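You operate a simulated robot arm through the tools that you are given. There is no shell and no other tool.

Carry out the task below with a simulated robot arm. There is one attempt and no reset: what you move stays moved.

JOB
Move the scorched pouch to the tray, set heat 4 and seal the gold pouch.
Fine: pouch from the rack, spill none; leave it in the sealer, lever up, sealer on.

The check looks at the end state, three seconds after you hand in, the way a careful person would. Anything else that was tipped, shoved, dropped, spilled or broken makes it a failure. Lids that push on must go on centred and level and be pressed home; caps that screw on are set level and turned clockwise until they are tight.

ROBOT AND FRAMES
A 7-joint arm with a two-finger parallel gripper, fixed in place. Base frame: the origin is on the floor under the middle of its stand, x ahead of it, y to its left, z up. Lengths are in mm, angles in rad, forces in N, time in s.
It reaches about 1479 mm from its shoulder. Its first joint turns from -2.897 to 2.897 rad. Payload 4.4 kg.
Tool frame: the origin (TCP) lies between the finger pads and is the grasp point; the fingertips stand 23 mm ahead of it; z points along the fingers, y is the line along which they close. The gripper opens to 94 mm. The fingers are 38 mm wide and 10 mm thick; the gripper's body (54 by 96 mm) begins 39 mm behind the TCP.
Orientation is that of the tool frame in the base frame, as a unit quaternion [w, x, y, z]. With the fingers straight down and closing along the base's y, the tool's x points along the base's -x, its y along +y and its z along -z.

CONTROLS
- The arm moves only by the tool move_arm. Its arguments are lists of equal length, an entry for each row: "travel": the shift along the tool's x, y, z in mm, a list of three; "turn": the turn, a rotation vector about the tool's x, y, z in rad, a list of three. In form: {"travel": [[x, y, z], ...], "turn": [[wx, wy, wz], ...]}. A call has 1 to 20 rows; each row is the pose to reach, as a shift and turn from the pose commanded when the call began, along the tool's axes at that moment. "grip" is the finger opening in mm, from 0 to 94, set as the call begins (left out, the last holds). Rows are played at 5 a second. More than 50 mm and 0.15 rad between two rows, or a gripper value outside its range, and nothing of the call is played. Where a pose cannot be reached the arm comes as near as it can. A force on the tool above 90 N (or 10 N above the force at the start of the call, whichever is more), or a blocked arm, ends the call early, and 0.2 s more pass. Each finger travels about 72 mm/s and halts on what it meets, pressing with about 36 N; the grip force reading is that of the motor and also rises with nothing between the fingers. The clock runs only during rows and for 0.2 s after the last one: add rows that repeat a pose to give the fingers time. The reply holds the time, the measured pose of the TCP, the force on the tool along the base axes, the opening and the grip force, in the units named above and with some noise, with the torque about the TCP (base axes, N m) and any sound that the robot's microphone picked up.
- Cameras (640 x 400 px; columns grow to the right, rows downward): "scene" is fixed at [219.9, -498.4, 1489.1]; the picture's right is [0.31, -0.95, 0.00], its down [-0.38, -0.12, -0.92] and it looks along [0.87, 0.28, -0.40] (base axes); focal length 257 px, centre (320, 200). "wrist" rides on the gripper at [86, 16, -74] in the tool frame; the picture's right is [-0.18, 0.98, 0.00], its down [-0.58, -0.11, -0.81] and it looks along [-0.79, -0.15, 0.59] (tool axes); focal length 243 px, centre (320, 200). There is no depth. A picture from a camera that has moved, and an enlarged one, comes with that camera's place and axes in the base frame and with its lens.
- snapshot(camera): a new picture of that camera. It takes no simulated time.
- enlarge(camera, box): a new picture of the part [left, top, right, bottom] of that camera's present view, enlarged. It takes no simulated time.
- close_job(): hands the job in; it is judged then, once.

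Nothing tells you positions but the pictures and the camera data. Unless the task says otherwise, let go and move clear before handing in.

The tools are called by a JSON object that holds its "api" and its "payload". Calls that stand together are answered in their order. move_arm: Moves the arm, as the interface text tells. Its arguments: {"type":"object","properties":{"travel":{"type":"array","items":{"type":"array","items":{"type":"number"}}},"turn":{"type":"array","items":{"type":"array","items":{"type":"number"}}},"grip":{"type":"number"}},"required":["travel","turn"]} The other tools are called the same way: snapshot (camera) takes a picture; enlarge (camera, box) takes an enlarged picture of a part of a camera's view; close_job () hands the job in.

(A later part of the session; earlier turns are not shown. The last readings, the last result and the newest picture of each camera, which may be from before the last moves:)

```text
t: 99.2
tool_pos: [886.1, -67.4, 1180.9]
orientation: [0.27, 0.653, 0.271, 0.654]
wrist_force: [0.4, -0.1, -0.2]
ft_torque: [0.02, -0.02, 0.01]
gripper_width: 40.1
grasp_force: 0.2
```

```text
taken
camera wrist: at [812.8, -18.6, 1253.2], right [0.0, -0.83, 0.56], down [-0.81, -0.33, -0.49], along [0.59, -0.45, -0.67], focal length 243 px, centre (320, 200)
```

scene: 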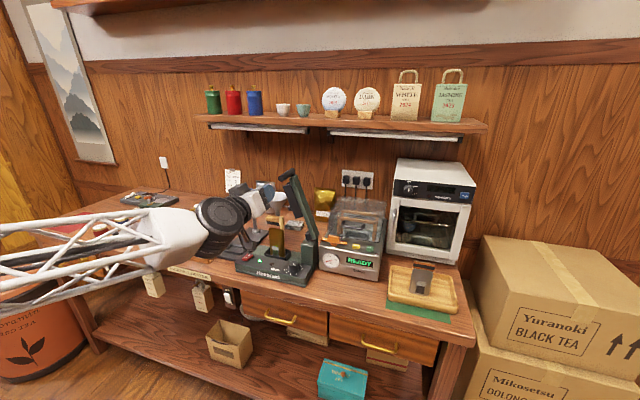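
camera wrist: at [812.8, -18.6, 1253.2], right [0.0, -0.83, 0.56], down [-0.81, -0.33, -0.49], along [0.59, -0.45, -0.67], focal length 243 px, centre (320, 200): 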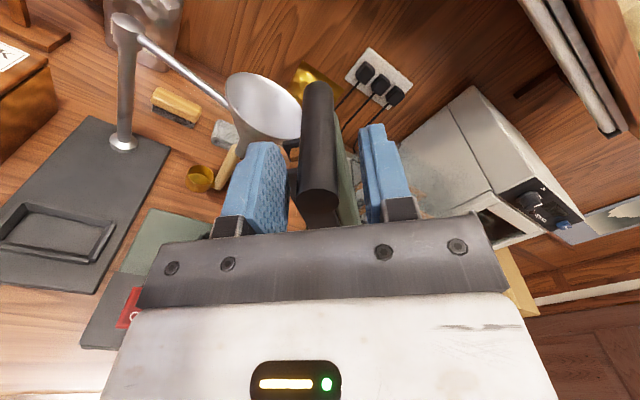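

The lever stays where it is left. I withdraw, roll upright and pitch the hand down into the leaning pose, ready to grip the handle from above-front.

{"api": "move_arm", "payload": {"travel": [[0, 0, -20], [0, 0, -50], [0, 0, -80], [0, 0, -110], [0, 0, -140], [0, 0, -140]], "turn": [[0, 0, 0], [0, 0, 0], [0, 0, 0], [0, 0, 0], [0, 0, 0], [0, 0, 0]], "grip": 44}}

{"api": "move_arm", "payload": {"travel": [[0, 0, 0], [0, 0, 0], [0, 0, 0], [0, 0, 0], [0, 0, 0], [0, 0, 0], [0, 0, 0]], "turn": [[0, 0, 0.131], [0, 0, 0.262], [0, 0, 0.393], [0, 0, 0.524], [0, 0, 0.655], [0, 0, 0.7854], [0, 0, 0.7854]]}}

{"api": "snapshot", "payload": {"camera": "wrist"}}

{"api": "enlarge", "payload": {"camera": "scene", "box": [200, 150, 340, 270]}}

```text
t: 100.6
tool_pos: [746.5, -67.3, 1181.3]
orientation: [0.271, 0.653, 0.27, 0.654]
wrist_force: [-0.3, -0.9, -0.3]
ft_torque: [0.04, -0.01, -0.01]
gripper_width: 44.1
grasp_force: 0.0
```

```text
t: 102.2
tool_pos: [746.4, -68.7, 1180.6]
orientation: [0.0, 0.707, -0.001, 0.707]
wrist_force: [0.0, 0.1, -0.3]
ft_torque: [-0.01, -0.04, -0.01]
gripper_width: 43.9
grasp_force: 0.0
```

```text
taken
camera wrist: at [672.9, -84.8, 1266.9], right [0.0, -0.98, -0.19], down [-0.81, 0.11, -0.58], along [0.59, 0.15, -0.79], focal length 243 px, centre (320, 200)
```

wrist: 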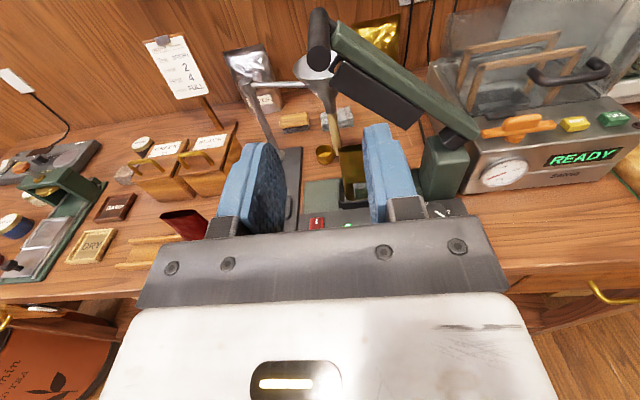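

```text
3.33 times, centred on (270, 210) of scene
camera zoom: at [219.9, -498.4, 1489.1], right [0.31, -0.95, 0.0], down [-0.38, -0.12, -0.92], along [0.87, 0.28, -0.4], focal length 857 px, centre (487, 167)
```

zoom: 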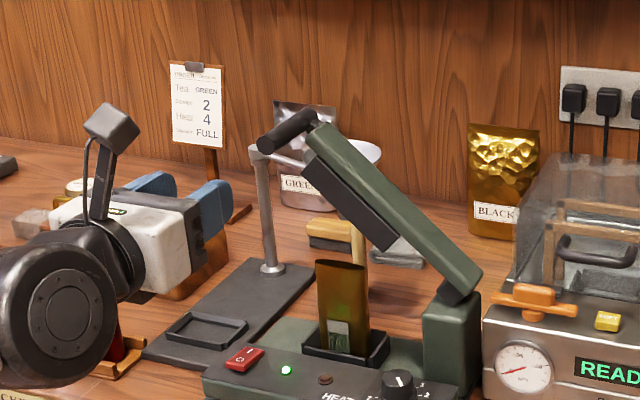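

{"api": "enlarge", "payload": {"camera": "wrist", "box": [290, 0, 490, 230]}}

{"api": "enlarge", "payload": {"camera": "scene", "box": [265, 180, 345, 260]}}

```text
1.74 times, centred on (390, 115) of wrist
camera zoom: at [672.9, -84.8, 1266.9], right [0.0, -0.98, -0.19], down [-0.81, 0.11, -0.58], along [0.59, 0.15, -0.79], focal length 422 px, centre (198, 348)
```

zoom: 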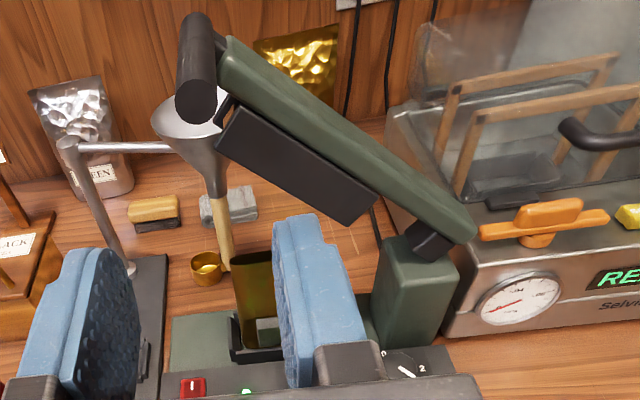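

```text
5.00 times, centred on (305, 220) of scene
camera zoom: at [219.9, -498.4, 1489.1], right [0.31, -0.95, 0.0], down [-0.38, -0.12, -0.92], along [0.87, 0.28, -0.4], focal length 1286 px, centre (395, 100)
```

zoom: 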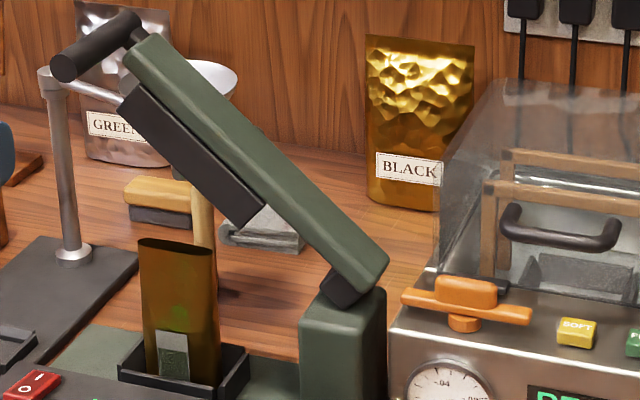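

{"api": "move_arm", "payload": {"travel": [[20, 0, 5], [40, 0, 15], [58, 0.2, 30], [70, 0.4, 45], [74.8, 0.6, 60], [74.8, 0.8, 75], [74.8, 0.8, 87], [74.8, 0.8, 93.4], [74.8, 0.8, 93.4]], "turn": [[0, -0.12, 0], [0, -0.24, 0], [0, -0.36, 0], [0, -0.48, 0], [0, -0.6, 0], [0, -0.72, 0], [0, -0.84, 0], [0, -0.9594, 0], [0, -0.9594, 0]], "grip": 50}}

{"api": "snapshot", "payload": {"camera": "wrist"}}

{"api": "enlarge", "payload": {"camera": "scene", "box": [200, 130, 340, 270]}}

```text
t: 104.2
tool_pos: [839.7, -68.7, 1252.4]
orientation: [0.0, 0.954, 0.001, 0.3]
wrist_force: [-0.3, 0.9, -0.3]
ft_torque: [-0.01, -0.02, -0.01]
gripper_width: 50.1
grasp_force: 0.0
out of reach, approached as far as the arm can: row 5, 6
```

```text
taken
camera wrist: at [869.2, -84.9, 1363.5], right [-0.15, -0.98, -0.1], down [-0.94, 0.11, 0.33], along [-0.31, 0.15, -0.94], focal length 243 px, centre (320, 200)
```

wrist: 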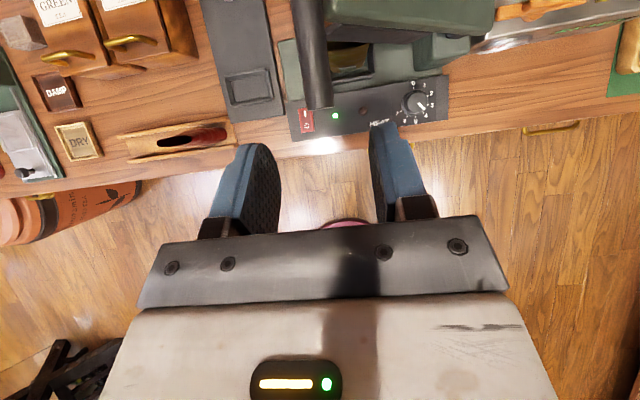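

```text
2.86 times, centred on (270, 200) of scene
camera zoom: at [219.9, -498.4, 1489.1], right [0.31, -0.95, 0.0], down [-0.38, -0.12, -0.92], along [0.87, 0.28, -0.4], focal length 735 px, centre (463, 200)
```

zoom: 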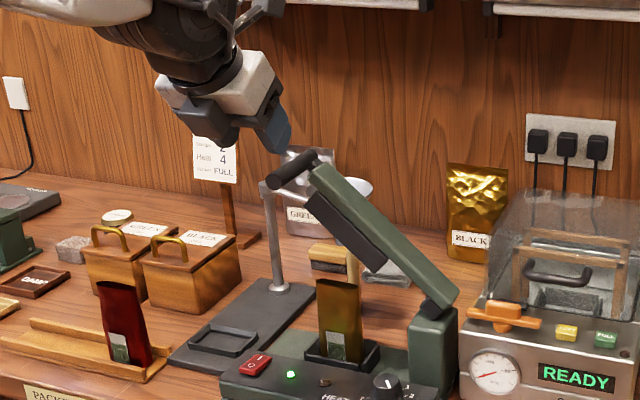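

{"api": "move_arm", "payload": {"travel": [[0, 0.3, 25], [0.2, 0.5, 50], [0.4, 0.7, 70], [0.5, 0.7, 87.6], [0.5, 0.7, 87.6]], "turn": [[0, 0, 0], [0, 0, 0], [0, 0, 0], [0, 0, 0], [0, 0, 0]], "grip": 50}}

{"api": "snapshot", "payload": {"camera": "wrist"}}

{"api": "enlarge", "payload": {"camera": "scene", "box": [220, 150, 340, 270]}}

```text
t: 105.4
tool_pos: [890.2, -68.5, 1183.9]
orientation: [0.0, 0.954, 0.0, 0.301]
wrist_force: [0.4, -0.2, -0.2]
ft_torque: [0.0, -0.04, -0.01]
gripper_width: 50.1
grasp_force: 0.1
```

```text
taken
camera wrist: at [919.1, -85.1, 1294.5], right [-0.15, -0.98, -0.11], down [-0.94, 0.11, 0.33], along [-0.31, 0.15, -0.94], focal length 243 px, centre (320, 200)
```

wrist: 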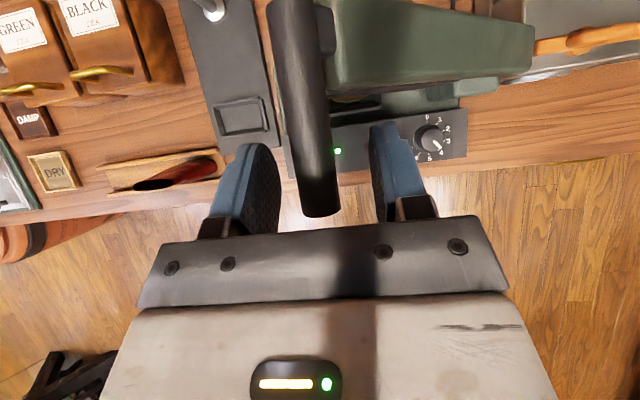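

```text
3.33 times, centred on (280, 210) of scene
camera zoom: at [219.9, -498.4, 1489.1], right [0.31, -0.95, 0.0], down [-0.38, -0.12, -0.92], along [0.87, 0.28, -0.4], focal length 857 px, centre (453, 167)
```

zoom: 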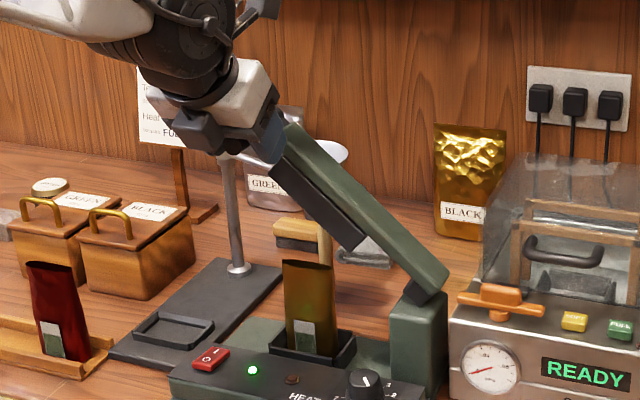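

{"api": "move_arm", "payload": {"travel": [[0, 0, 0], [0, 0, 0], [0, 0, 0], [0, 0, 0]], "turn": [[0, 0, 0], [0, 0, 0], [0, 0, 0], [0, 0, 0]], "grip": 10}}

{"api": "snapshot", "payload": {"camera": "wrist"}}

```text
t: 106.4
tool_pos: [889.3, -69.6, 1184.0]
orientation: [0.0, 0.954, 0.001, 0.301]
wrist_force: [1.0, 6.0, 6.4]
ft_torque: [0.01, -0.08, -0.15]
gripper_width: 20.0
grasp_force: 44.8
```

```text
taken
camera wrist: at [919.0, -84.9, 1294.9], right [-0.15, -0.98, -0.11], down [-0.94, 0.11, 0.33], along [-0.31, 0.15, -0.94], focal length 243 px, centre (320, 200)
```

wrist: 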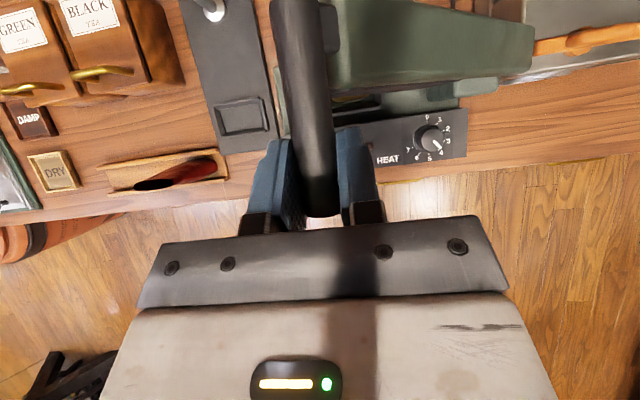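

The handle is gripped (20 mm). I carry it down the arc to about 64° from vertical.

{"api": "move_arm", "payload": {"travel": [[-3.2, -5.3, 4.6], [-6.4, -10.6, 9.1], [-14.1, -21.9, 20.1], [-22.2, -32.2, 31.7], [-30.7, -41.4, 43.8], [-39.6, -49.7, 56.5], [-39.6, -49.7, 56.5]], "turn": [[0, 0, 0], [0, 0, 0], [0, 0, 0], [0, 0, 0], [0, 0, 0], [0, 0, 0], [0, 0, 0]]}}

{"api": "snapshot", "payload": {"camera": "wrist"}}

{"api": "enlarge", "payload": {"camera": "scene", "box": [220, 150, 340, 270]}}

```text
t: 107.8
tool_pos: [889.7, -26.9, 1126.5]
orientation: [-0.007, 0.953, 0.006, 0.304]
wrist_force: [-17.8, 22.9, 12.1]
ft_torque: [0.17, 0.61, -1.34]
gripper_width: 20.1
grasp_force: 45.2
out of reach, approached as far as the arm can: row 5, 6, 7
stopped in row 7: the force on the tool passed its limit at 97 N (the readings are from after the stop); the commanded pose is now the measured one
```

```text
taken
camera wrist: at [917.2, -43.6, 1238.0], right [-0.14, -0.98, -0.12], down [-0.94, 0.09, 0.32], along [-0.3, 0.15, -0.94], focal length 243 px, centre (320, 200)
```

wrist: 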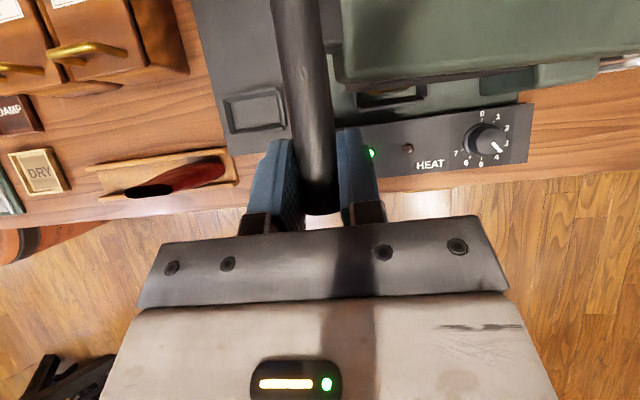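

```text
3.33 times, centred on (280, 210) of scene
camera zoom: at [219.9, -498.4, 1489.1], right [0.31, -0.95, 0.0], down [-0.38, -0.12, -0.92], along [0.87, 0.28, -0.4], focal length 857 px, centre (453, 167)
```

zoom: 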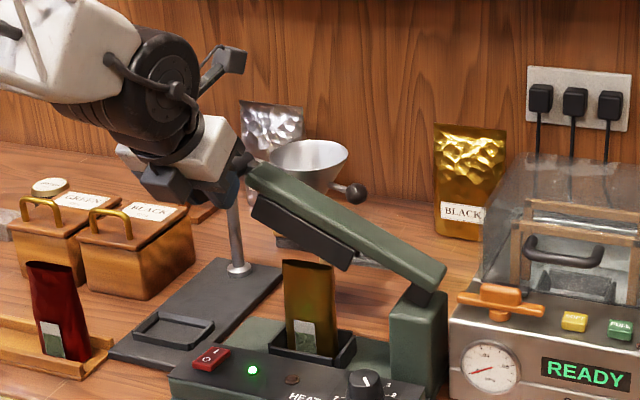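

That leaning pose also hit a limit partway, because the arm's configuration after the roll is unfavourable. I'll let go (the lever stays put), back off, and unroll to the original hand orientation that worked everywhere.

{"api": "move_arm", "payload": {"travel": [[0, 0, 0], [0, 0, 0], [0, 0, 0]], "turn": [[0, 0, 0], [0, 0, 0], [0, 0, 0]], "grip": 50}}

{"api": "move_arm", "payload": {"travel": [[0, 0, -20], [0, 0, -45], [0, 0, -70], [0, 0, -100], [0, 0, -100]], "turn": [[0, 0, 0], [0, 0, 0], [0, 0, 0], [0, 0, 0], [0, 0, 0]]}}

{"api": "snapshot", "payload": {"camera": "wrist"}}

{"api": "snapshot", "payload": {"camera": "scene"}}

```text
t: 108.6
tool_pos: [890.0, -28.1, 1127.1]
orientation: [-0.005, 0.952, 0.005, 0.306]
wrist_force: [0.3, -0.3, -0.9]
ft_torque: [-0.03, -0.04, -0.01]
gripper_width: 50.2
grasp_force: 0.1
```

```text
t: 109.8
tool_pos: [830.4, -29.9, 1207.2]
orientation: [-0.008, 0.952, 0.008, 0.305]
wrist_force: [0.1, 0.5, 1.1]
ft_torque: [-0.01, -0.03, 0.03]
gripper_width: 50.2
grasp_force: 0.0
```

```text
taken
camera wrist: at [858.4, -46.5, 1318.1], right [-0.13, -0.98, -0.12], down [-0.94, 0.09, 0.32], along [-0.3, 0.15, -0.94], focal length 243 px, centre (320, 200)
```

wrist: 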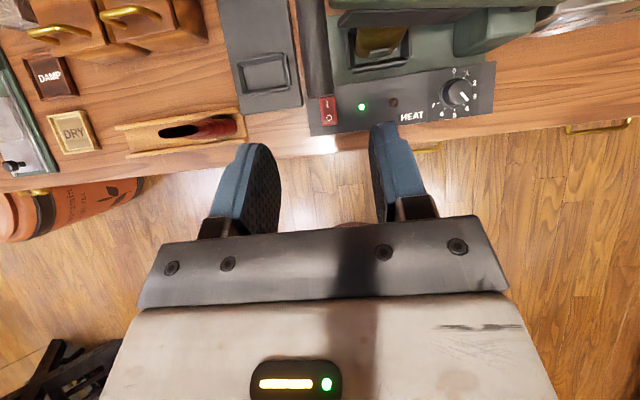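

```text
taken
```

scene: 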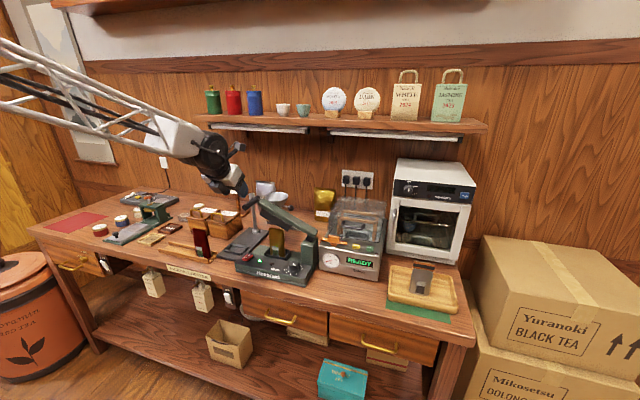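

{"api": "move_arm", "payload": {"travel": [[0, 0, -25], [0, 0, -50], [0, 0, -75], [0, 0, -75]], "turn": [[0, 0, 0], [0, 0, 0], [0, 0, 0], [0, 0, 0]]}}

{"api": "move_arm", "payload": {"travel": [[0, 0, 0], [0, 0, 0], [0, 0, 0], [0, 0, 0], [0, 0, 0], [0, 0, 0], [0, 0, 0], [0, 0, 0], [0, 0, 0], [0, 0, 0], [0, 0, 0], [0, 0, 0]], "turn": [[0, 0, -0.13], [0, 0, -0.26], [0, 0, -0.39], [0, 0, -0.52], [0, 0, -0.65], [0, 0, -0.78], [0, 0, -0.91], [0, 0, -1.04], [0, 0, -1.17], [0, 0, -1.3], [0, 0, -1.43], [0, 0, -1.5708]]}}

{"api": "move_arm", "payload": {"travel": [[0, 0, 0], [0, 0, 0], [0, 0, 0], [0, 0, 0], [0, 0, 0], [0, 0, 0], [0, 0, 0], [0, 0, 0], [0, 0, 0], [0, 0, 0], [0, 0, 0], [0, 0, 0], [0, 0, 0]], "turn": [[0, 0, -0.13], [0, 0, -0.26], [0, 0, -0.39], [0, 0, -0.52], [0, 0, -0.65], [0, 0, -0.78], [0, 0, -0.91], [0, 0, -1.04], [0, 0, -1.17], [0, 0, -1.3], [0, 0, -1.43], [0, 0, -1.5708], [0, 0, -1.5708]]}}

{"api": "snapshot", "payload": {"camera": "wrist"}}

{"api": "snapshot", "payload": {"camera": "scene"}}

```text
t: 110.8
tool_pos: [787.4, -31.1, 1268.9]
orientation: [-0.009, 0.952, 0.008, 0.306]
wrist_force: [0.8, 0.1, 0.2]
ft_torque: [0.0, 0.01, 0.0]
gripper_width: 50.0
grasp_force: 0.1
```

```text
t: 113.4
tool_pos: [789.2, -29.3, 1268.4]
orientation: [0.212, 0.669, 0.678, 0.22]
wrist_force: [0.2, 0.5, -0.4]
ft_torque: [0.01, 0.0, -0.02]
gripper_width: 49.9
grasp_force: 0.0
```

```text
t: 116.2
tool_pos: [787.6, -29.3, 1268.0]
orientation: [0.305, -0.006, 0.952, 0.006]
wrist_force: [0.2, -0.7, -0.3]
ft_torque: [-0.03, -0.02, -0.02]
gripper_width: 50.3
grasp_force: 0.1
```

```text
taken
camera wrist: at [674.8, -15.4, 1278.5], right [0.14, 0.98, 0.11], down [0.01, -0.12, 0.99], along [0.99, -0.13, -0.02], focal length 243 px, centre (320, 200)
```

wrist: 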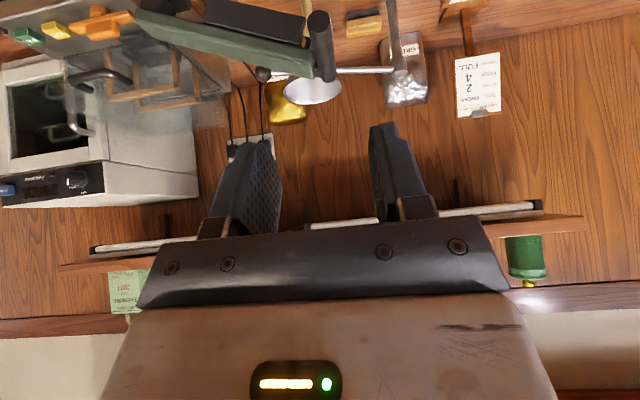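

```text
taken
```

scene: 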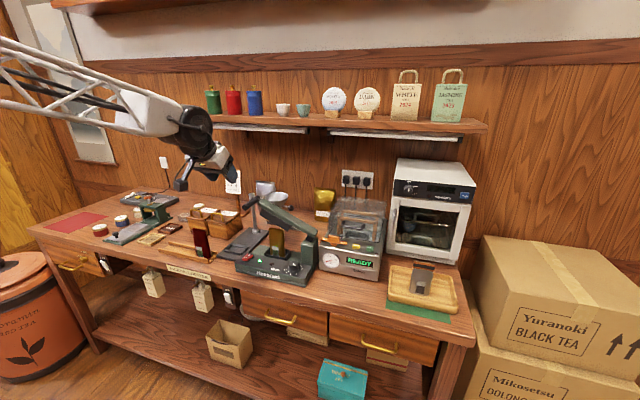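

{"api": "move_arm", "payload": {"travel": [[0, 0, 0], [0, 0, 0]], "turn": [[0.015, 0.009, 0.008], [0.015, 0.009, 0.008]]}}

{"api": "enlarge", "payload": {"camera": "scene", "box": [235, 180, 335, 260]}}

{"api": "enlarge", "payload": {"camera": "wrist", "box": [130, 0, 400, 120]}}

```text
t: 116.8
tool_pos: [786.7, -30.6, 1267.0]
orientation: [0.301, 0.0, 0.954, 0.0]
wrist_force: [-0.8, 0.3, 0.0]
ft_torque: [-0.03, -0.03, 0.01]
gripper_width: 49.8
grasp_force: 0.0
```

```text
5.00 times, centred on (285, 220) of scene
camera zoom: at [219.9, -498.4, 1489.1], right [0.31, -0.95, 0.0], down [-0.38, -0.12, -0.92], along [0.87, 0.28, -0.4], focal length 1286 px, centre (495, 100)
```

zoom: 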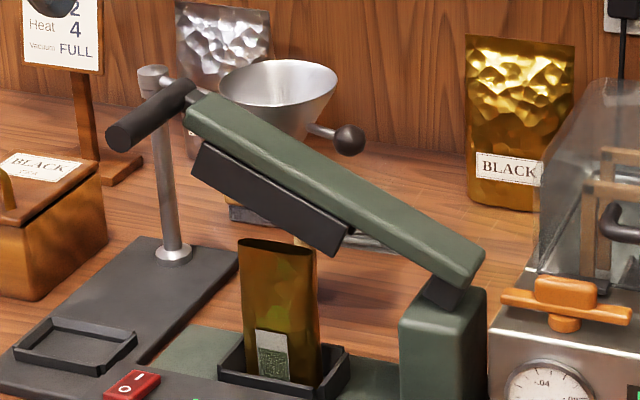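

```text
2.37 times, centred on (265, 60) of wrist
camera zoom: at [675.0, -13.5, 1279.6], right [0.15, 0.98, 0.11], down [0.01, -0.11, 0.99], along [0.99, -0.15, -0.03], focal length 575 px, centre (450, 532)
```

zoom: 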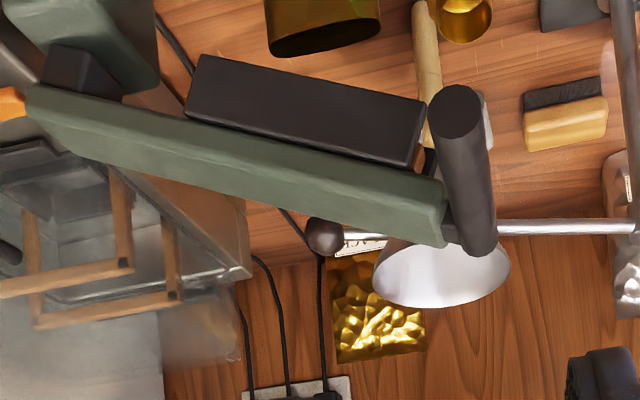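

The lever rests at about 60° from vertical. I want to make sure the earlier force spike did not shift the sealer, so I'll compare reference points.

{"api": "enlarge", "payload": {"camera": "scene", "box": [240, 220, 330, 290]}}

{"api": "enlarge", "payload": {"camera": "scene", "box": [260, 235, 300, 262]}}

{"api": "enlarge", "payload": {"camera": "scene", "box": [250, 190, 300, 225]}}

```text
5.71 times, centred on (285, 255) of scene
camera zoom: at [219.9, -498.4, 1489.1], right [0.31, -0.95, 0.0], down [-0.38, -0.12, -0.92], along [0.87, 0.28, -0.4], focal length 1469 px, centre (520, -114)
```

zoom: 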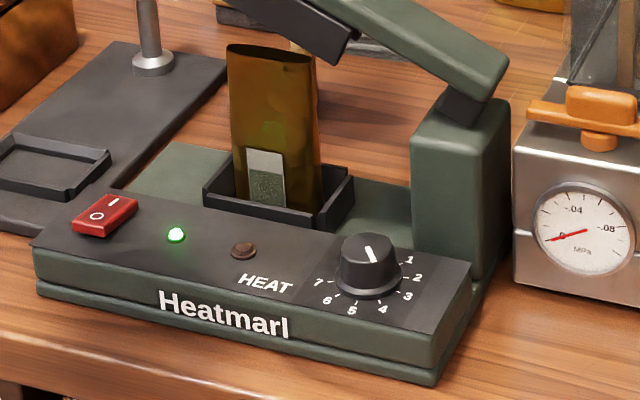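

```text
14.81 times, centred on (280, 248) of scene
camera zoom: at [219.9, -498.4, 1489.1], right [0.31, -0.95, 0.0], down [-0.38, -0.12, -0.92], along [0.87, 0.28, -0.4], focal length 3809 px, centre (913, -518)
```

zoom: 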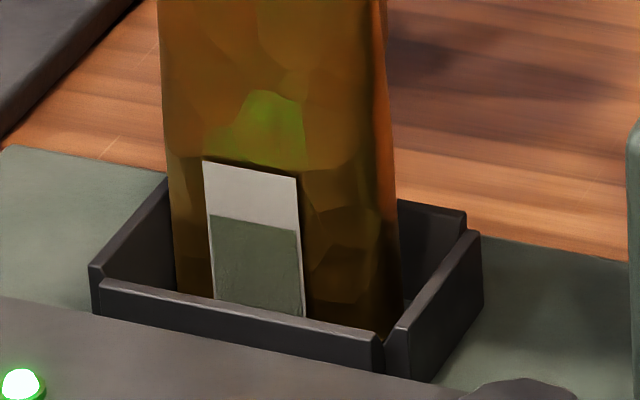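

```text
11.43 times, centred on (275, 208) of scene
camera zoom: at [219.9, -498.4, 1489.1], right [0.31, -0.95, 0.0], down [-0.38, -0.12, -0.92], along [0.87, 0.28, -0.4], focal length 2938 px, centre (834, 114)
```

zoom: 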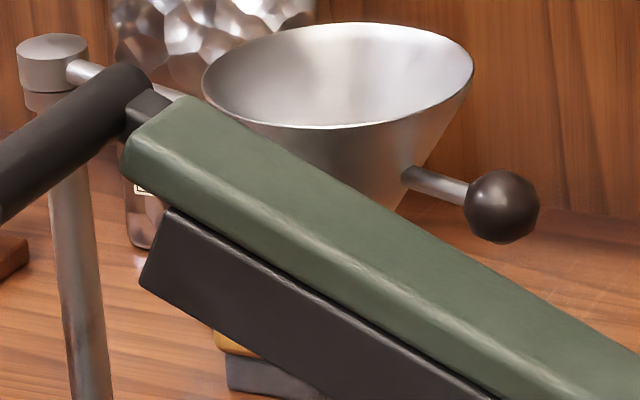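

{"api": "enlarge", "payload": {"camera": "scene", "box": [240, 185, 290, 220]}}

{"api": "enlarge", "payload": {"camera": "wrist", "box": [270, 0, 370, 110]}}

```text
11.43 times, centred on (265, 202) of scene
camera zoom: at [219.9, -498.4, 1489.1], right [0.31, -0.95, 0.0], down [-0.38, -0.12, -0.92], along [0.87, 0.28, -0.4], focal length 2938 px, centre (949, 171)
```

zoom: 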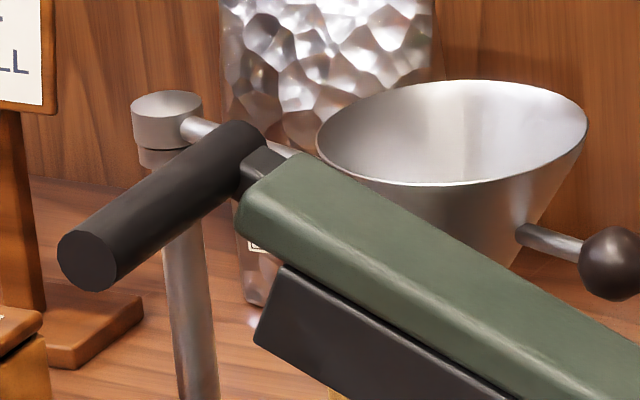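

```text
3.64 times, centred on (320, 55) of wrist
camera zoom: at [675.0, -13.5, 1279.6], right [0.15, 0.98, 0.11], down [0.01, -0.11, 0.99], along [0.99, -0.15, -0.03], focal length 882 px, centre (320, 727)
```

zoom: 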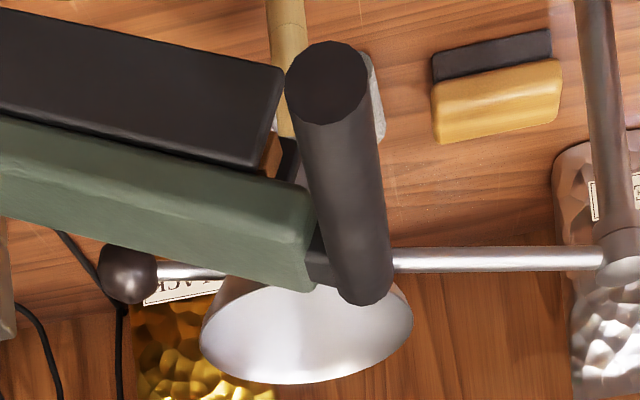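

Nothing moved and the hinge fit holds (pivot ≈ (−245, 1003), radius ≈ 251). The handle's front end is at (877, −26, 1125). I approach it again with the original hand orientation.

{"api": "move_arm", "payload": {"travel": [[-1.5, 1.2, 30], [-3, 2.4, 60], [-4.4, 3.5, 88.5], [-4.4, 3.5, 115], [-4.4, 3.5, 140], [-4.4, 3.5, 160], [-4.4, 3.5, 178], [-4.4, 3.5, 178]], "turn": [[0, 0, 0], [0, 0, 0], [0, 0, 0], [0, 0, 0], [0, 0, 0], [0, 0, 0], [0, 0, 0], [0, 0, 0]], "grip": 50}}

{"api": "snapshot", "payload": {"camera": "wrist"}}

{"api": "enlarge", "payload": {"camera": "scene", "box": [220, 170, 340, 270]}}

```text
t: 118.6
tool_pos: [895.4, -26.3, 1124.4]
orientation: [0.3, 0.001, 0.954, 0.0]
wrist_force: [1.0, 0.0, 0.1]
ft_torque: [-0.02, 0.02, -0.01]
gripper_width: 50.1
grasp_force: 0.1
```

```text
taken
camera wrist: at [783.0, -10.3, 1136.9], right [0.15, 0.98, 0.11], down [0.01, -0.11, 0.99], along [0.99, -0.15, -0.03], focal length 243 px, centre (320, 200)
```

wrist: 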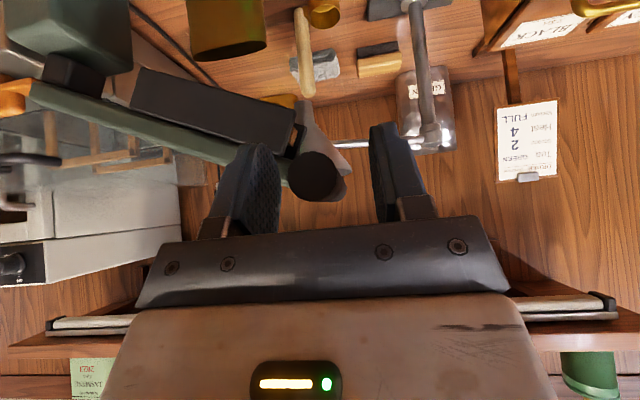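

```text
4.00 times, centred on (280, 220) of scene
camera zoom: at [219.9, -498.4, 1489.1], right [0.31, -0.95, 0.0], down [-0.38, -0.12, -0.92], along [0.87, 0.28, -0.4], focal length 1028 px, centre (480, 120)
```

zoom: 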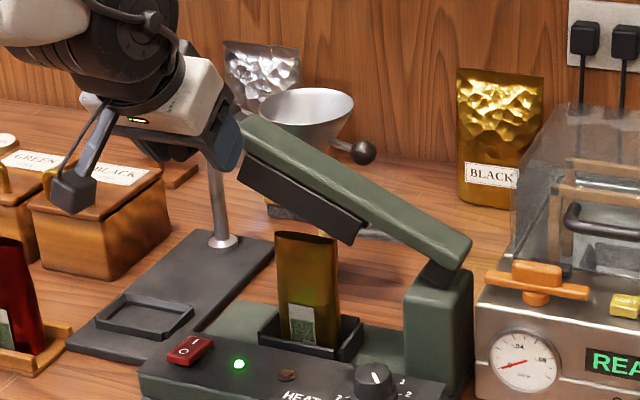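

{"api": "move_arm", "payload": {"travel": [[0, 0, 0], [0, 0, 0], [0, 0, 0], [0, 0, 0]], "turn": [[0, 0, 0], [0, 0, 0], [0, 0, 0], [0, 0, 0]], "grip": 10}}

```text
t: 119.6
tool_pos: [896.5, -27.3, 1125.1]
orientation: [0.3, 0.0, 0.954, 0.0]
wrist_force: [3.5, -0.7, 0.0]
ft_torque: [0.07, 0.16, 0.58]
gripper_width: 20.0
grasp_force: 44.8
```

{"api": "move_arm", "payload": {"travel": [[2.6, 2.5, 3.8], [5.3, 5, 7.5], [8.7, 7.8, 12.4], [12.1, 10.6, 17.2], [15.6, 13.2, 22.2], [19, 15.7, 27.1], [22.5, 17.9, 32.2], [26.1, 20, 37.3], [26.1, 20, 37.3]], "turn": [[0, 0, 0], [0, 0, 0], [0, 0, 0], [0, 0, 0], [0, 0, 0], [0, 0, 0], [0, 0, 0], [0, 0, 0], [0, 0, 0]]}}

{"api": "snapshot", "payload": {"camera": "wrist"}}

{"api": "enlarge", "payload": {"camera": "scene", "box": [220, 170, 340, 270]}}

```text
t: 121.6
tool_pos: [894.3, -7.7, 1079.1]
orientation: [0.301, 0.001, 0.954, 0.0]
wrist_force: [38.1, -13.5, -5.3]
ft_torque: [-0.05, -0.36, 0.45]
gripper_width: 19.7
grasp_force: 44.6
```

```text
taken
camera wrist: at [781.0, 8.3, 1090.6], right [0.15, 0.98, 0.11], down [0.01, -0.11, 0.99], along [0.99, -0.15, -0.03], focal length 243 px, centre (320, 200)
```

wrist: 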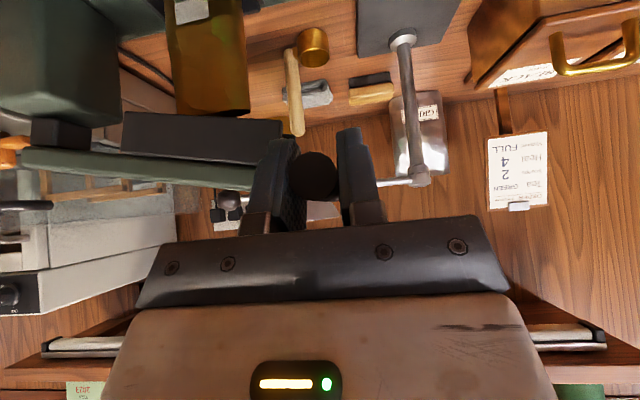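

```text
4.00 times, centred on (280, 220) of scene
camera zoom: at [219.9, -498.4, 1489.1], right [0.31, -0.95, 0.0], down [-0.38, -0.12, -0.92], along [0.87, 0.28, -0.4], focal length 1028 px, centre (480, 120)
```

zoom: 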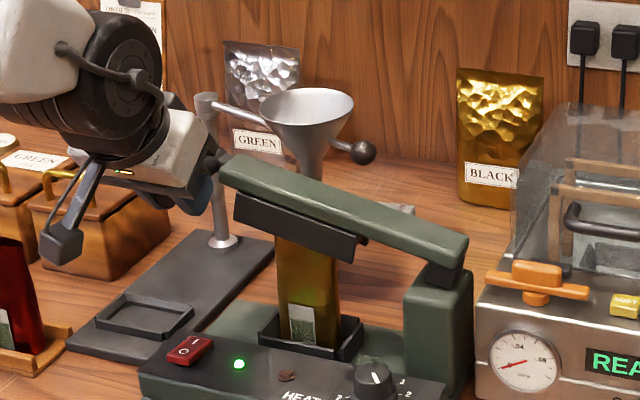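

{"api": "enlarge", "payload": {"camera": "scene", "box": [265, 210, 315, 260]}}

{"api": "enlarge", "payload": {"camera": "wrist", "box": [130, 0, 310, 130]}}

```text
8.00 times, centred on (290, 235) of scene
camera zoom: at [219.9, -498.4, 1489.1], right [0.31, -0.95, 0.0], down [-0.38, -0.12, -0.92], along [0.87, 0.28, -0.4], focal length 2057 px, centre (560, -80)
```

zoom: 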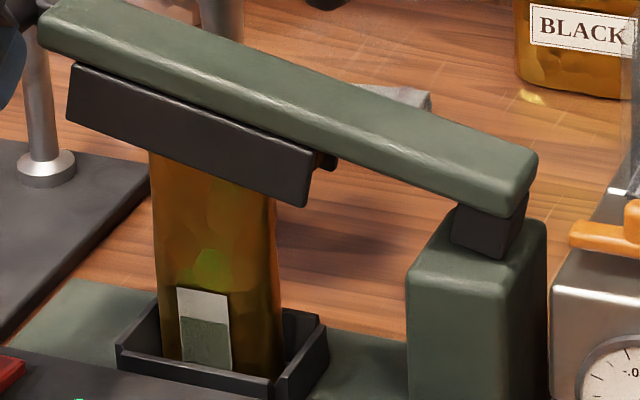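

```text
3.08 times, centred on (220, 65) of wrist
camera zoom: at [781.0, 8.3, 1090.6], right [0.15, 0.98, 0.11], down [0.01, -0.11, 0.99], along [0.99, -0.15, -0.03], focal length 746 px, centre (628, 615)
```

zoom: 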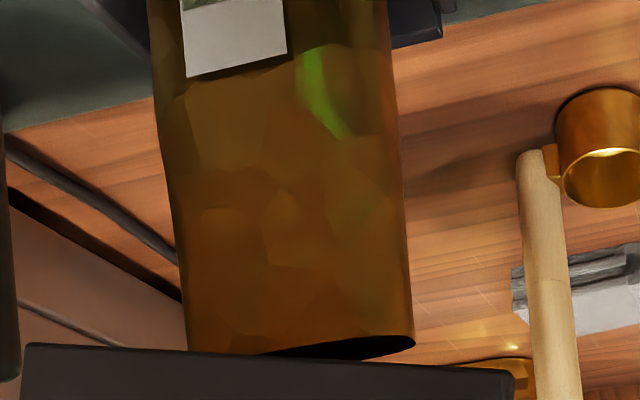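

{"api": "enlarge", "payload": {"camera": "scene", "box": [290, 222, 316, 242]}}

{"api": "enlarge", "payload": {"camera": "scene", "box": [266, 212, 296, 235]}}

{"api": "enlarge", "payload": {"camera": "wrist", "box": [100, 90, 330, 220]}}

```text
16.00 times, centred on (303, 232) of scene
camera zoom: at [219.9, -498.4, 1489.1], right [0.31, -0.95, 0.0], down [-0.38, -0.12, -0.92], along [0.87, 0.28, -0.4], focal length 4114 px, centre (592, -312)
```

zoom: 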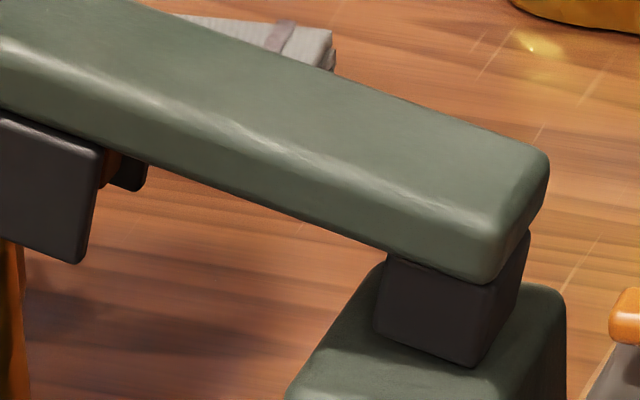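

```text
16.00 times, centred on (281, 224) of scene
camera zoom: at [219.9, -498.4, 1489.1], right [0.31, -0.95, 0.0], down [-0.38, -0.12, -0.92], along [0.87, 0.28, -0.4], focal length 4114 px, centre (944, -176)
```

zoom: 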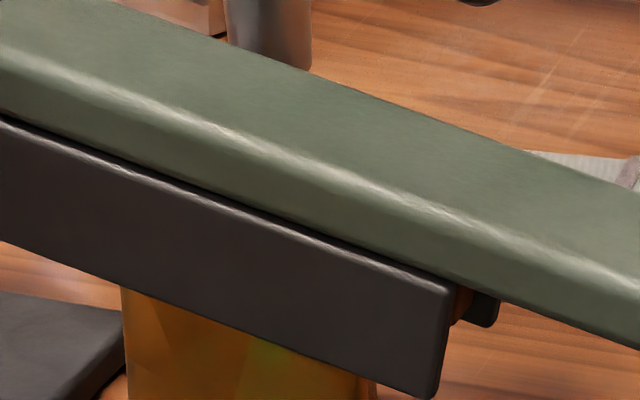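

```text
2.78 times, centred on (215, 155) of wrist
camera zoom: at [781.0, 8.3, 1090.6], right [0.15, 0.98, 0.11], down [0.01, -0.11, 0.99], along [0.99, -0.15, -0.03], focal length 675 px, centre (612, 325)
```

zoom: 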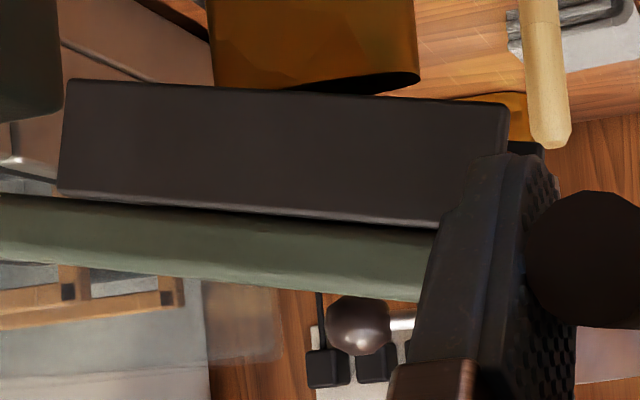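

The jaw's front plate is passing in front of the pouch mouth and the heater bar is just above it. I relax and re-grip to remove the sideways strain before going on.

{"api": "move_arm", "payload": {"travel": [[0, 0, 0], [0, 0, 0], [0, 0, 0]], "turn": [[0, 0, 0], [0, 0, 0], [0, 0, 0]], "grip": 30}}

{"api": "snapshot", "payload": {"camera": "wrist"}}

{"api": "enlarge", "payload": {"camera": "scene", "box": [235, 190, 325, 260]}}

```text
t: 122.4
tool_pos: [894.2, -6.8, 1080.2]
orientation: [0.301, 0.001, 0.954, 0.0]
wrist_force: [0.0, 0.1, 0.0]
ft_torque: [0.0, -0.01, -0.01]
gripper_width: 30.3
grasp_force: 0.0
```

```text
taken
camera wrist: at [780.4, 8.8, 1090.8], right [0.15, 0.98, 0.11], down [0.01, -0.11, 0.99], along [0.99, -0.15, -0.03], focal length 243 px, centre (320, 200)
```

wrist: 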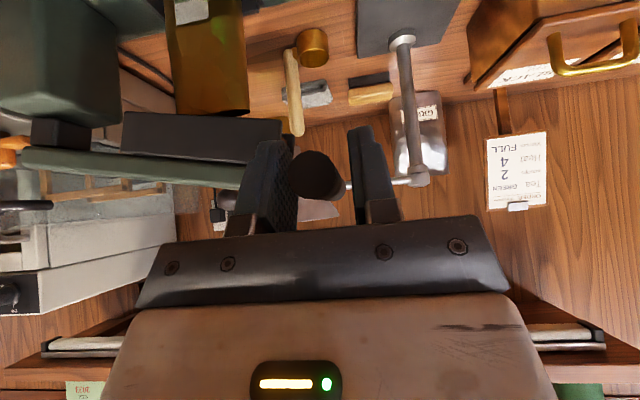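

```text
5.71 times, centred on (280, 225) of scene
camera zoom: at [219.9, -498.4, 1489.1], right [0.31, -0.95, 0.0], down [-0.38, -0.12, -0.92], along [0.87, 0.28, -0.4], focal length 1469 px, centre (549, 57)
```

zoom: 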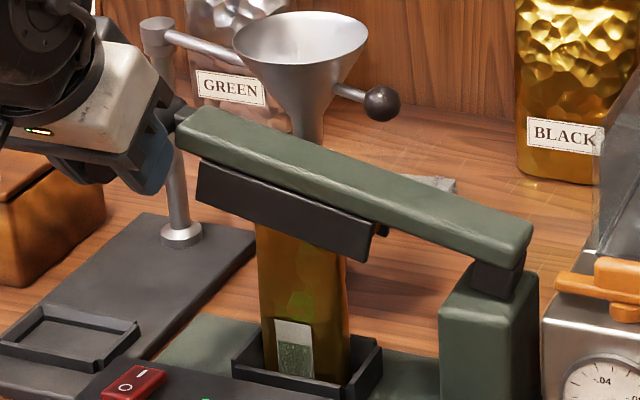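

{"api": "move_arm", "payload": {"travel": [[0, 0, 0], [0, 0, 0], [0, 0, 0]], "turn": [[0, 0, 0], [0, 0, 0], [0, 0, 0]], "grip": 10}}

{"api": "move_arm", "payload": {"travel": [[2.4, 1.3, 3.4], [4.8, 2.6, 6.9], [7.2, 3.8, 10.3], [7.2, 3.8, 10.3]], "turn": [[0, 0, 0], [0, 0, 0], [0, 0, 0], [0, 0, 0]]}}

{"api": "snapshot", "payload": {"camera": "wrist"}}

{"api": "enlarge", "payload": {"camera": "scene", "box": [235, 190, 325, 260]}}

```text
t: 123.2
tool_pos: [891.4, -7.3, 1079.7]
orientation: [0.301, 0.001, 0.954, 0.0]
wrist_force: [-0.9, -11.0, -3.2]
ft_torque: [-0.06, -0.07, 0.35]
gripper_width: 19.7
grasp_force: 44.8
```

```text
t: 124.2
tool_pos: [892.4, -5.2, 1066.6]
orientation: [0.3, 0.001, 0.954, 0.0]
wrist_force: [5.4, -56.2, -11.7]
ft_torque: [-0.18, -0.1, 0.31]
gripper_width: 19.7
grasp_force: 45.4
```

```text
taken
camera wrist: at [780.5, 11.9, 1077.8], right [0.15, 0.98, 0.11], down [0.01, -0.11, 0.99], along [0.99, -0.15, -0.03], focal length 243 px, centre (320, 200)
```

wrist: 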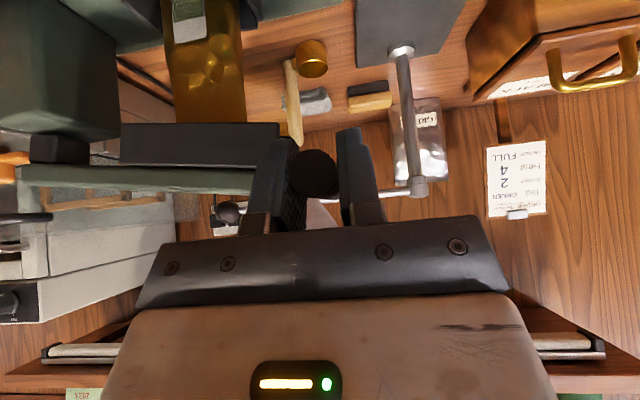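

```text
5.71 times, centred on (280, 225) of scene
camera zoom: at [219.9, -498.4, 1489.1], right [0.31, -0.95, 0.0], down [-0.38, -0.12, -0.92], along [0.87, 0.28, -0.4], focal length 1469 px, centre (549, 57)
```

zoom: 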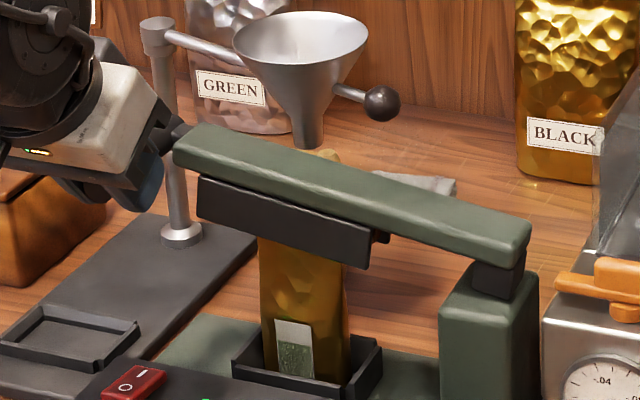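

{"api": "move_arm", "payload": {"travel": [[1.2, -2, 1.6], [3.4, -2, 4.9], [6.9, -1.5, 9.8], [6.9, -1.5, 9.8]], "turn": [[0, 0, 0], [0, 0, 0], [0, 0, 0], [0, 0, 0]]}}

{"api": "snapshot", "payload": {"camera": "wrist"}}

{"api": "enlarge", "payload": {"camera": "scene", "box": [235, 190, 325, 260]}}

```text
t: 125.2
tool_pos: [893.1, -2.1, 1055.3]
orientation: [0.301, -0.001, 0.954, 0.001]
wrist_force: [-29.6, 29.0, 4.5]
ft_torque: [0.13, -0.24, 0.23]
gripper_width: 19.6
grasp_force: 45.1
```

```text
taken
camera wrist: at [780.5, 13.4, 1066.9], right [0.15, 0.98, 0.11], down [0.01, -0.11, 0.99], along [0.99, -0.15, -0.03], focal length 243 px, centre (320, 200)
```

wrist: 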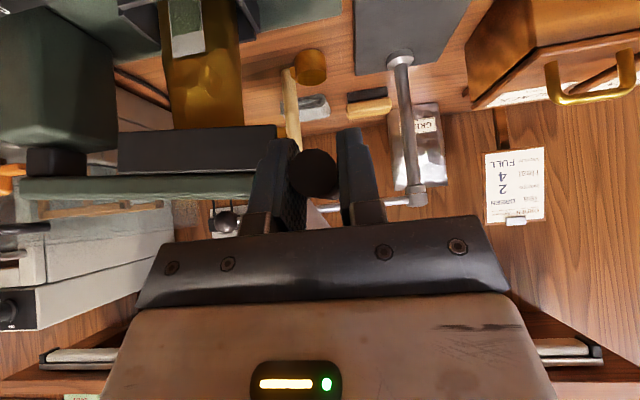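

```text
5.71 times, centred on (280, 225) of scene
camera zoom: at [219.9, -498.4, 1489.1], right [0.31, -0.95, 0.0], down [-0.38, -0.12, -0.92], along [0.87, 0.28, -0.4], focal length 1469 px, centre (549, 57)
```

zoom: 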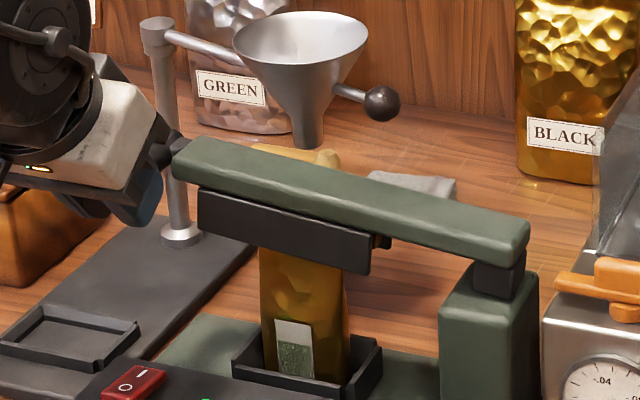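

{"api": "move_arm", "payload": {"travel": [[1, 3, 1.4], [3.4, 4.5, 4.9], [6.9, 6, 9.8], [6.9, 6, 9.8]], "turn": [[0, 0, 0], [0, 0, 0], [0, 0, 0], [0, 0, 0]]}}

{"api": "enlarge", "payload": {"camera": "scene", "box": [235, 190, 325, 260]}}

{"api": "enlarge", "payload": {"camera": "scene", "box": [245, 240, 325, 290]}}

```text
t: 126.2
tool_pos: [893.6, -0.8, 1043.4]
orientation: [0.301, 0.001, 0.954, 0.0]
wrist_force: [-20.6, -48.1, -5.0]
ft_torque: [-0.26, 0.19, 0.32]
gripper_width: 19.8
grasp_force: 44.8
```

```text
5.71 times, centred on (280, 225) of scene
camera zoom: at [219.9, -498.4, 1489.1], right [0.31, -0.95, 0.0], down [-0.38, -0.12, -0.92], along [0.87, 0.28, -0.4], focal length 1469 px, centre (549, 57)
```

zoom: 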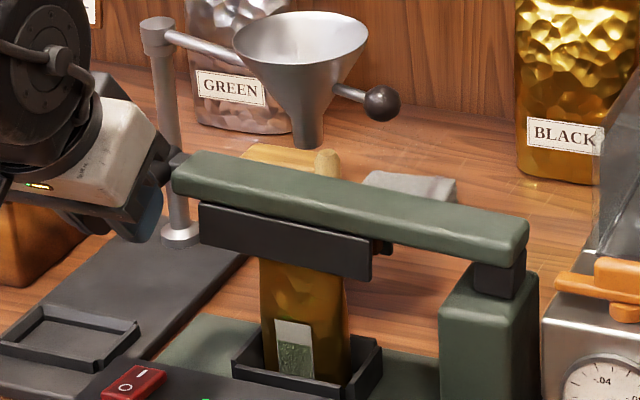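

```text
8.00 times, centred on (285, 265) of scene
camera zoom: at [219.9, -498.4, 1489.1], right [0.31, -0.95, 0.0], down [-0.38, -0.12, -0.92], along [0.87, 0.28, -0.4], focal length 2057 px, centre (600, -320)
```

zoom: 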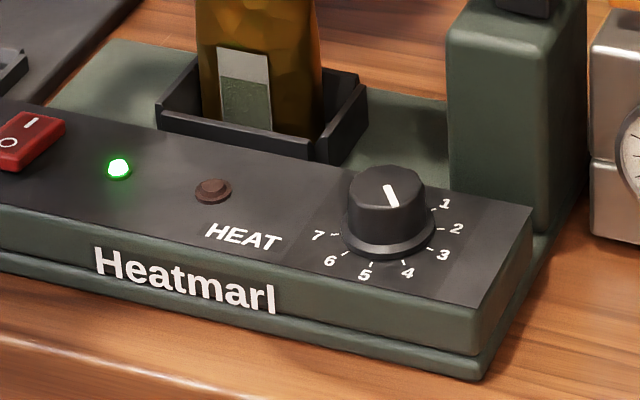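

{"api": "move_arm", "payload": {"travel": [[0.6, -2, 0.8], [3.4, -2, 4.9], [6.9, -1, 9.8], [6.9, -1, 9.8]], "turn": [[0, 0, 0], [0, 0, 0], [0, 0, 0], [0, 0, 0]]}}

{"api": "enlarge", "payload": {"camera": "scene", "box": [235, 190, 325, 260]}}

{"api": "enlarge", "payload": {"camera": "scene", "box": [245, 240, 325, 290]}}

```text
t: 127.2
tool_pos: [893.8, -0.2, 1032.5]
orientation: [0.302, 0.001, 0.953, -0.001]
wrist_force: [-4.0, -26.3, -1.9]
ft_torque: [-0.24, -0.55, 0.31]
gripper_width: 19.7
grasp_force: 45.6
```

```text
5.71 times, centred on (280, 225) of scene
camera zoom: at [219.9, -498.4, 1489.1], right [0.31, -0.95, 0.0], down [-0.38, -0.12, -0.92], along [0.87, 0.28, -0.4], focal length 1469 px, centre (549, 57)
```

zoom: 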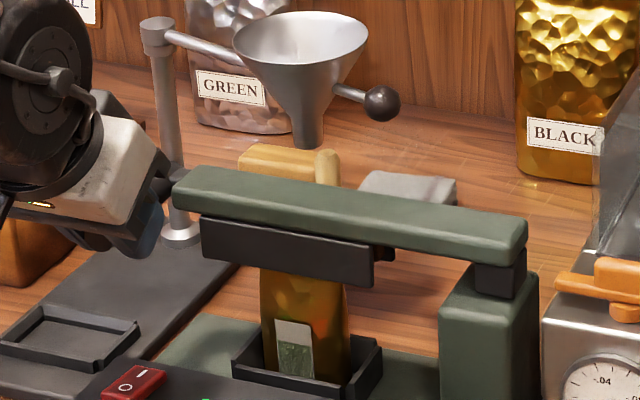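

```text
8.00 times, centred on (285, 265) of scene
camera zoom: at [219.9, -498.4, 1489.1], right [0.31, -0.95, 0.0], down [-0.38, -0.12, -0.92], along [0.87, 0.28, -0.4], focal length 2057 px, centre (600, -320)
```

zoom: 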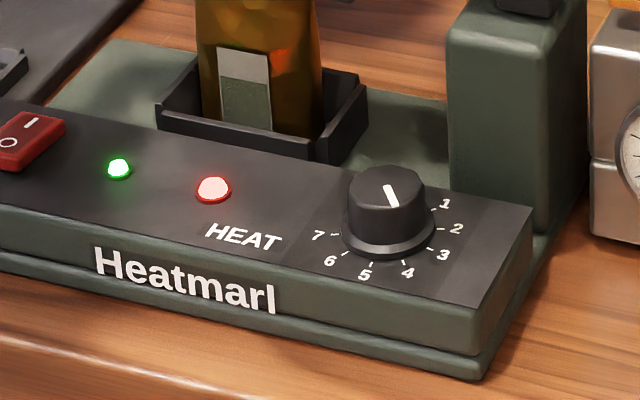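

The red sealing lamp has come on with the lever nearly down. I hold here and watch for the lamp or a signal.

{"api": "move_arm", "payload": {"travel": [[0, 0, 0], [0, 0, 0], [0, 0, 0]], "turn": [[0, 0, 0], [0, 0, 0], [0, 0, 0]]}}

{"api": "enlarge", "payload": {"camera": "scene", "box": [245, 215, 325, 290]}}

```text
t: 128.0
tool_pos: [892.5, -0.4, 1032.1]
orientation: [0.301, 0.001, 0.954, 0.0]
wrist_force: [6.3, -20.8, -0.4]
ft_torque: [-0.19, -0.88, 0.3]
gripper_width: 19.9
grasp_force: 45.0
```

```text
5.33 times, centred on (285, 252) of scene
camera zoom: at [219.9, -498.4, 1489.1], right [0.31, -0.95, 0.0], down [-0.38, -0.12, -0.92], along [0.87, 0.28, -0.4], focal length 1371 px, centre (507, -80)
```

zoom: 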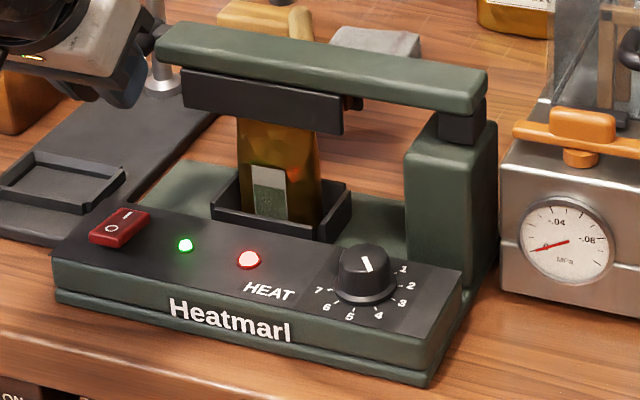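

{"api": "move_arm", "payload": {"travel": [[1.2, -0.5, 1.6], [2.3, -1, 3.3], [2.3, -1, 3.3]], "turn": [[0, 0, 0], [0, 0, 0], [0, 0, 0]]}}

{"api": "enlarge", "payload": {"camera": "scene", "box": [245, 215, 325, 290]}}

```text
t: 128.8
tool_pos: [894.3, 0.8, 1031.7]
orientation: [0.304, 0.001, 0.953, -0.001]
wrist_force: [-2.7, -8.5, 39.0]
ft_torque: [-0.17, -0.01, 0.28]
gripper_width: 19.8
grasp_force: 45.0
```

```text
5.33 times, centred on (285, 252) of scene
camera zoom: at [219.9, -498.4, 1489.1], right [0.31, -0.95, 0.0], down [-0.38, -0.12, -0.92], along [0.87, 0.28, -0.4], focal length 1371 px, centre (507, -80)
```

zoom: 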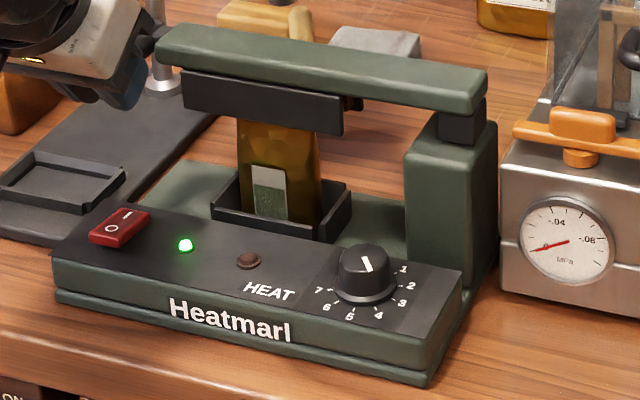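

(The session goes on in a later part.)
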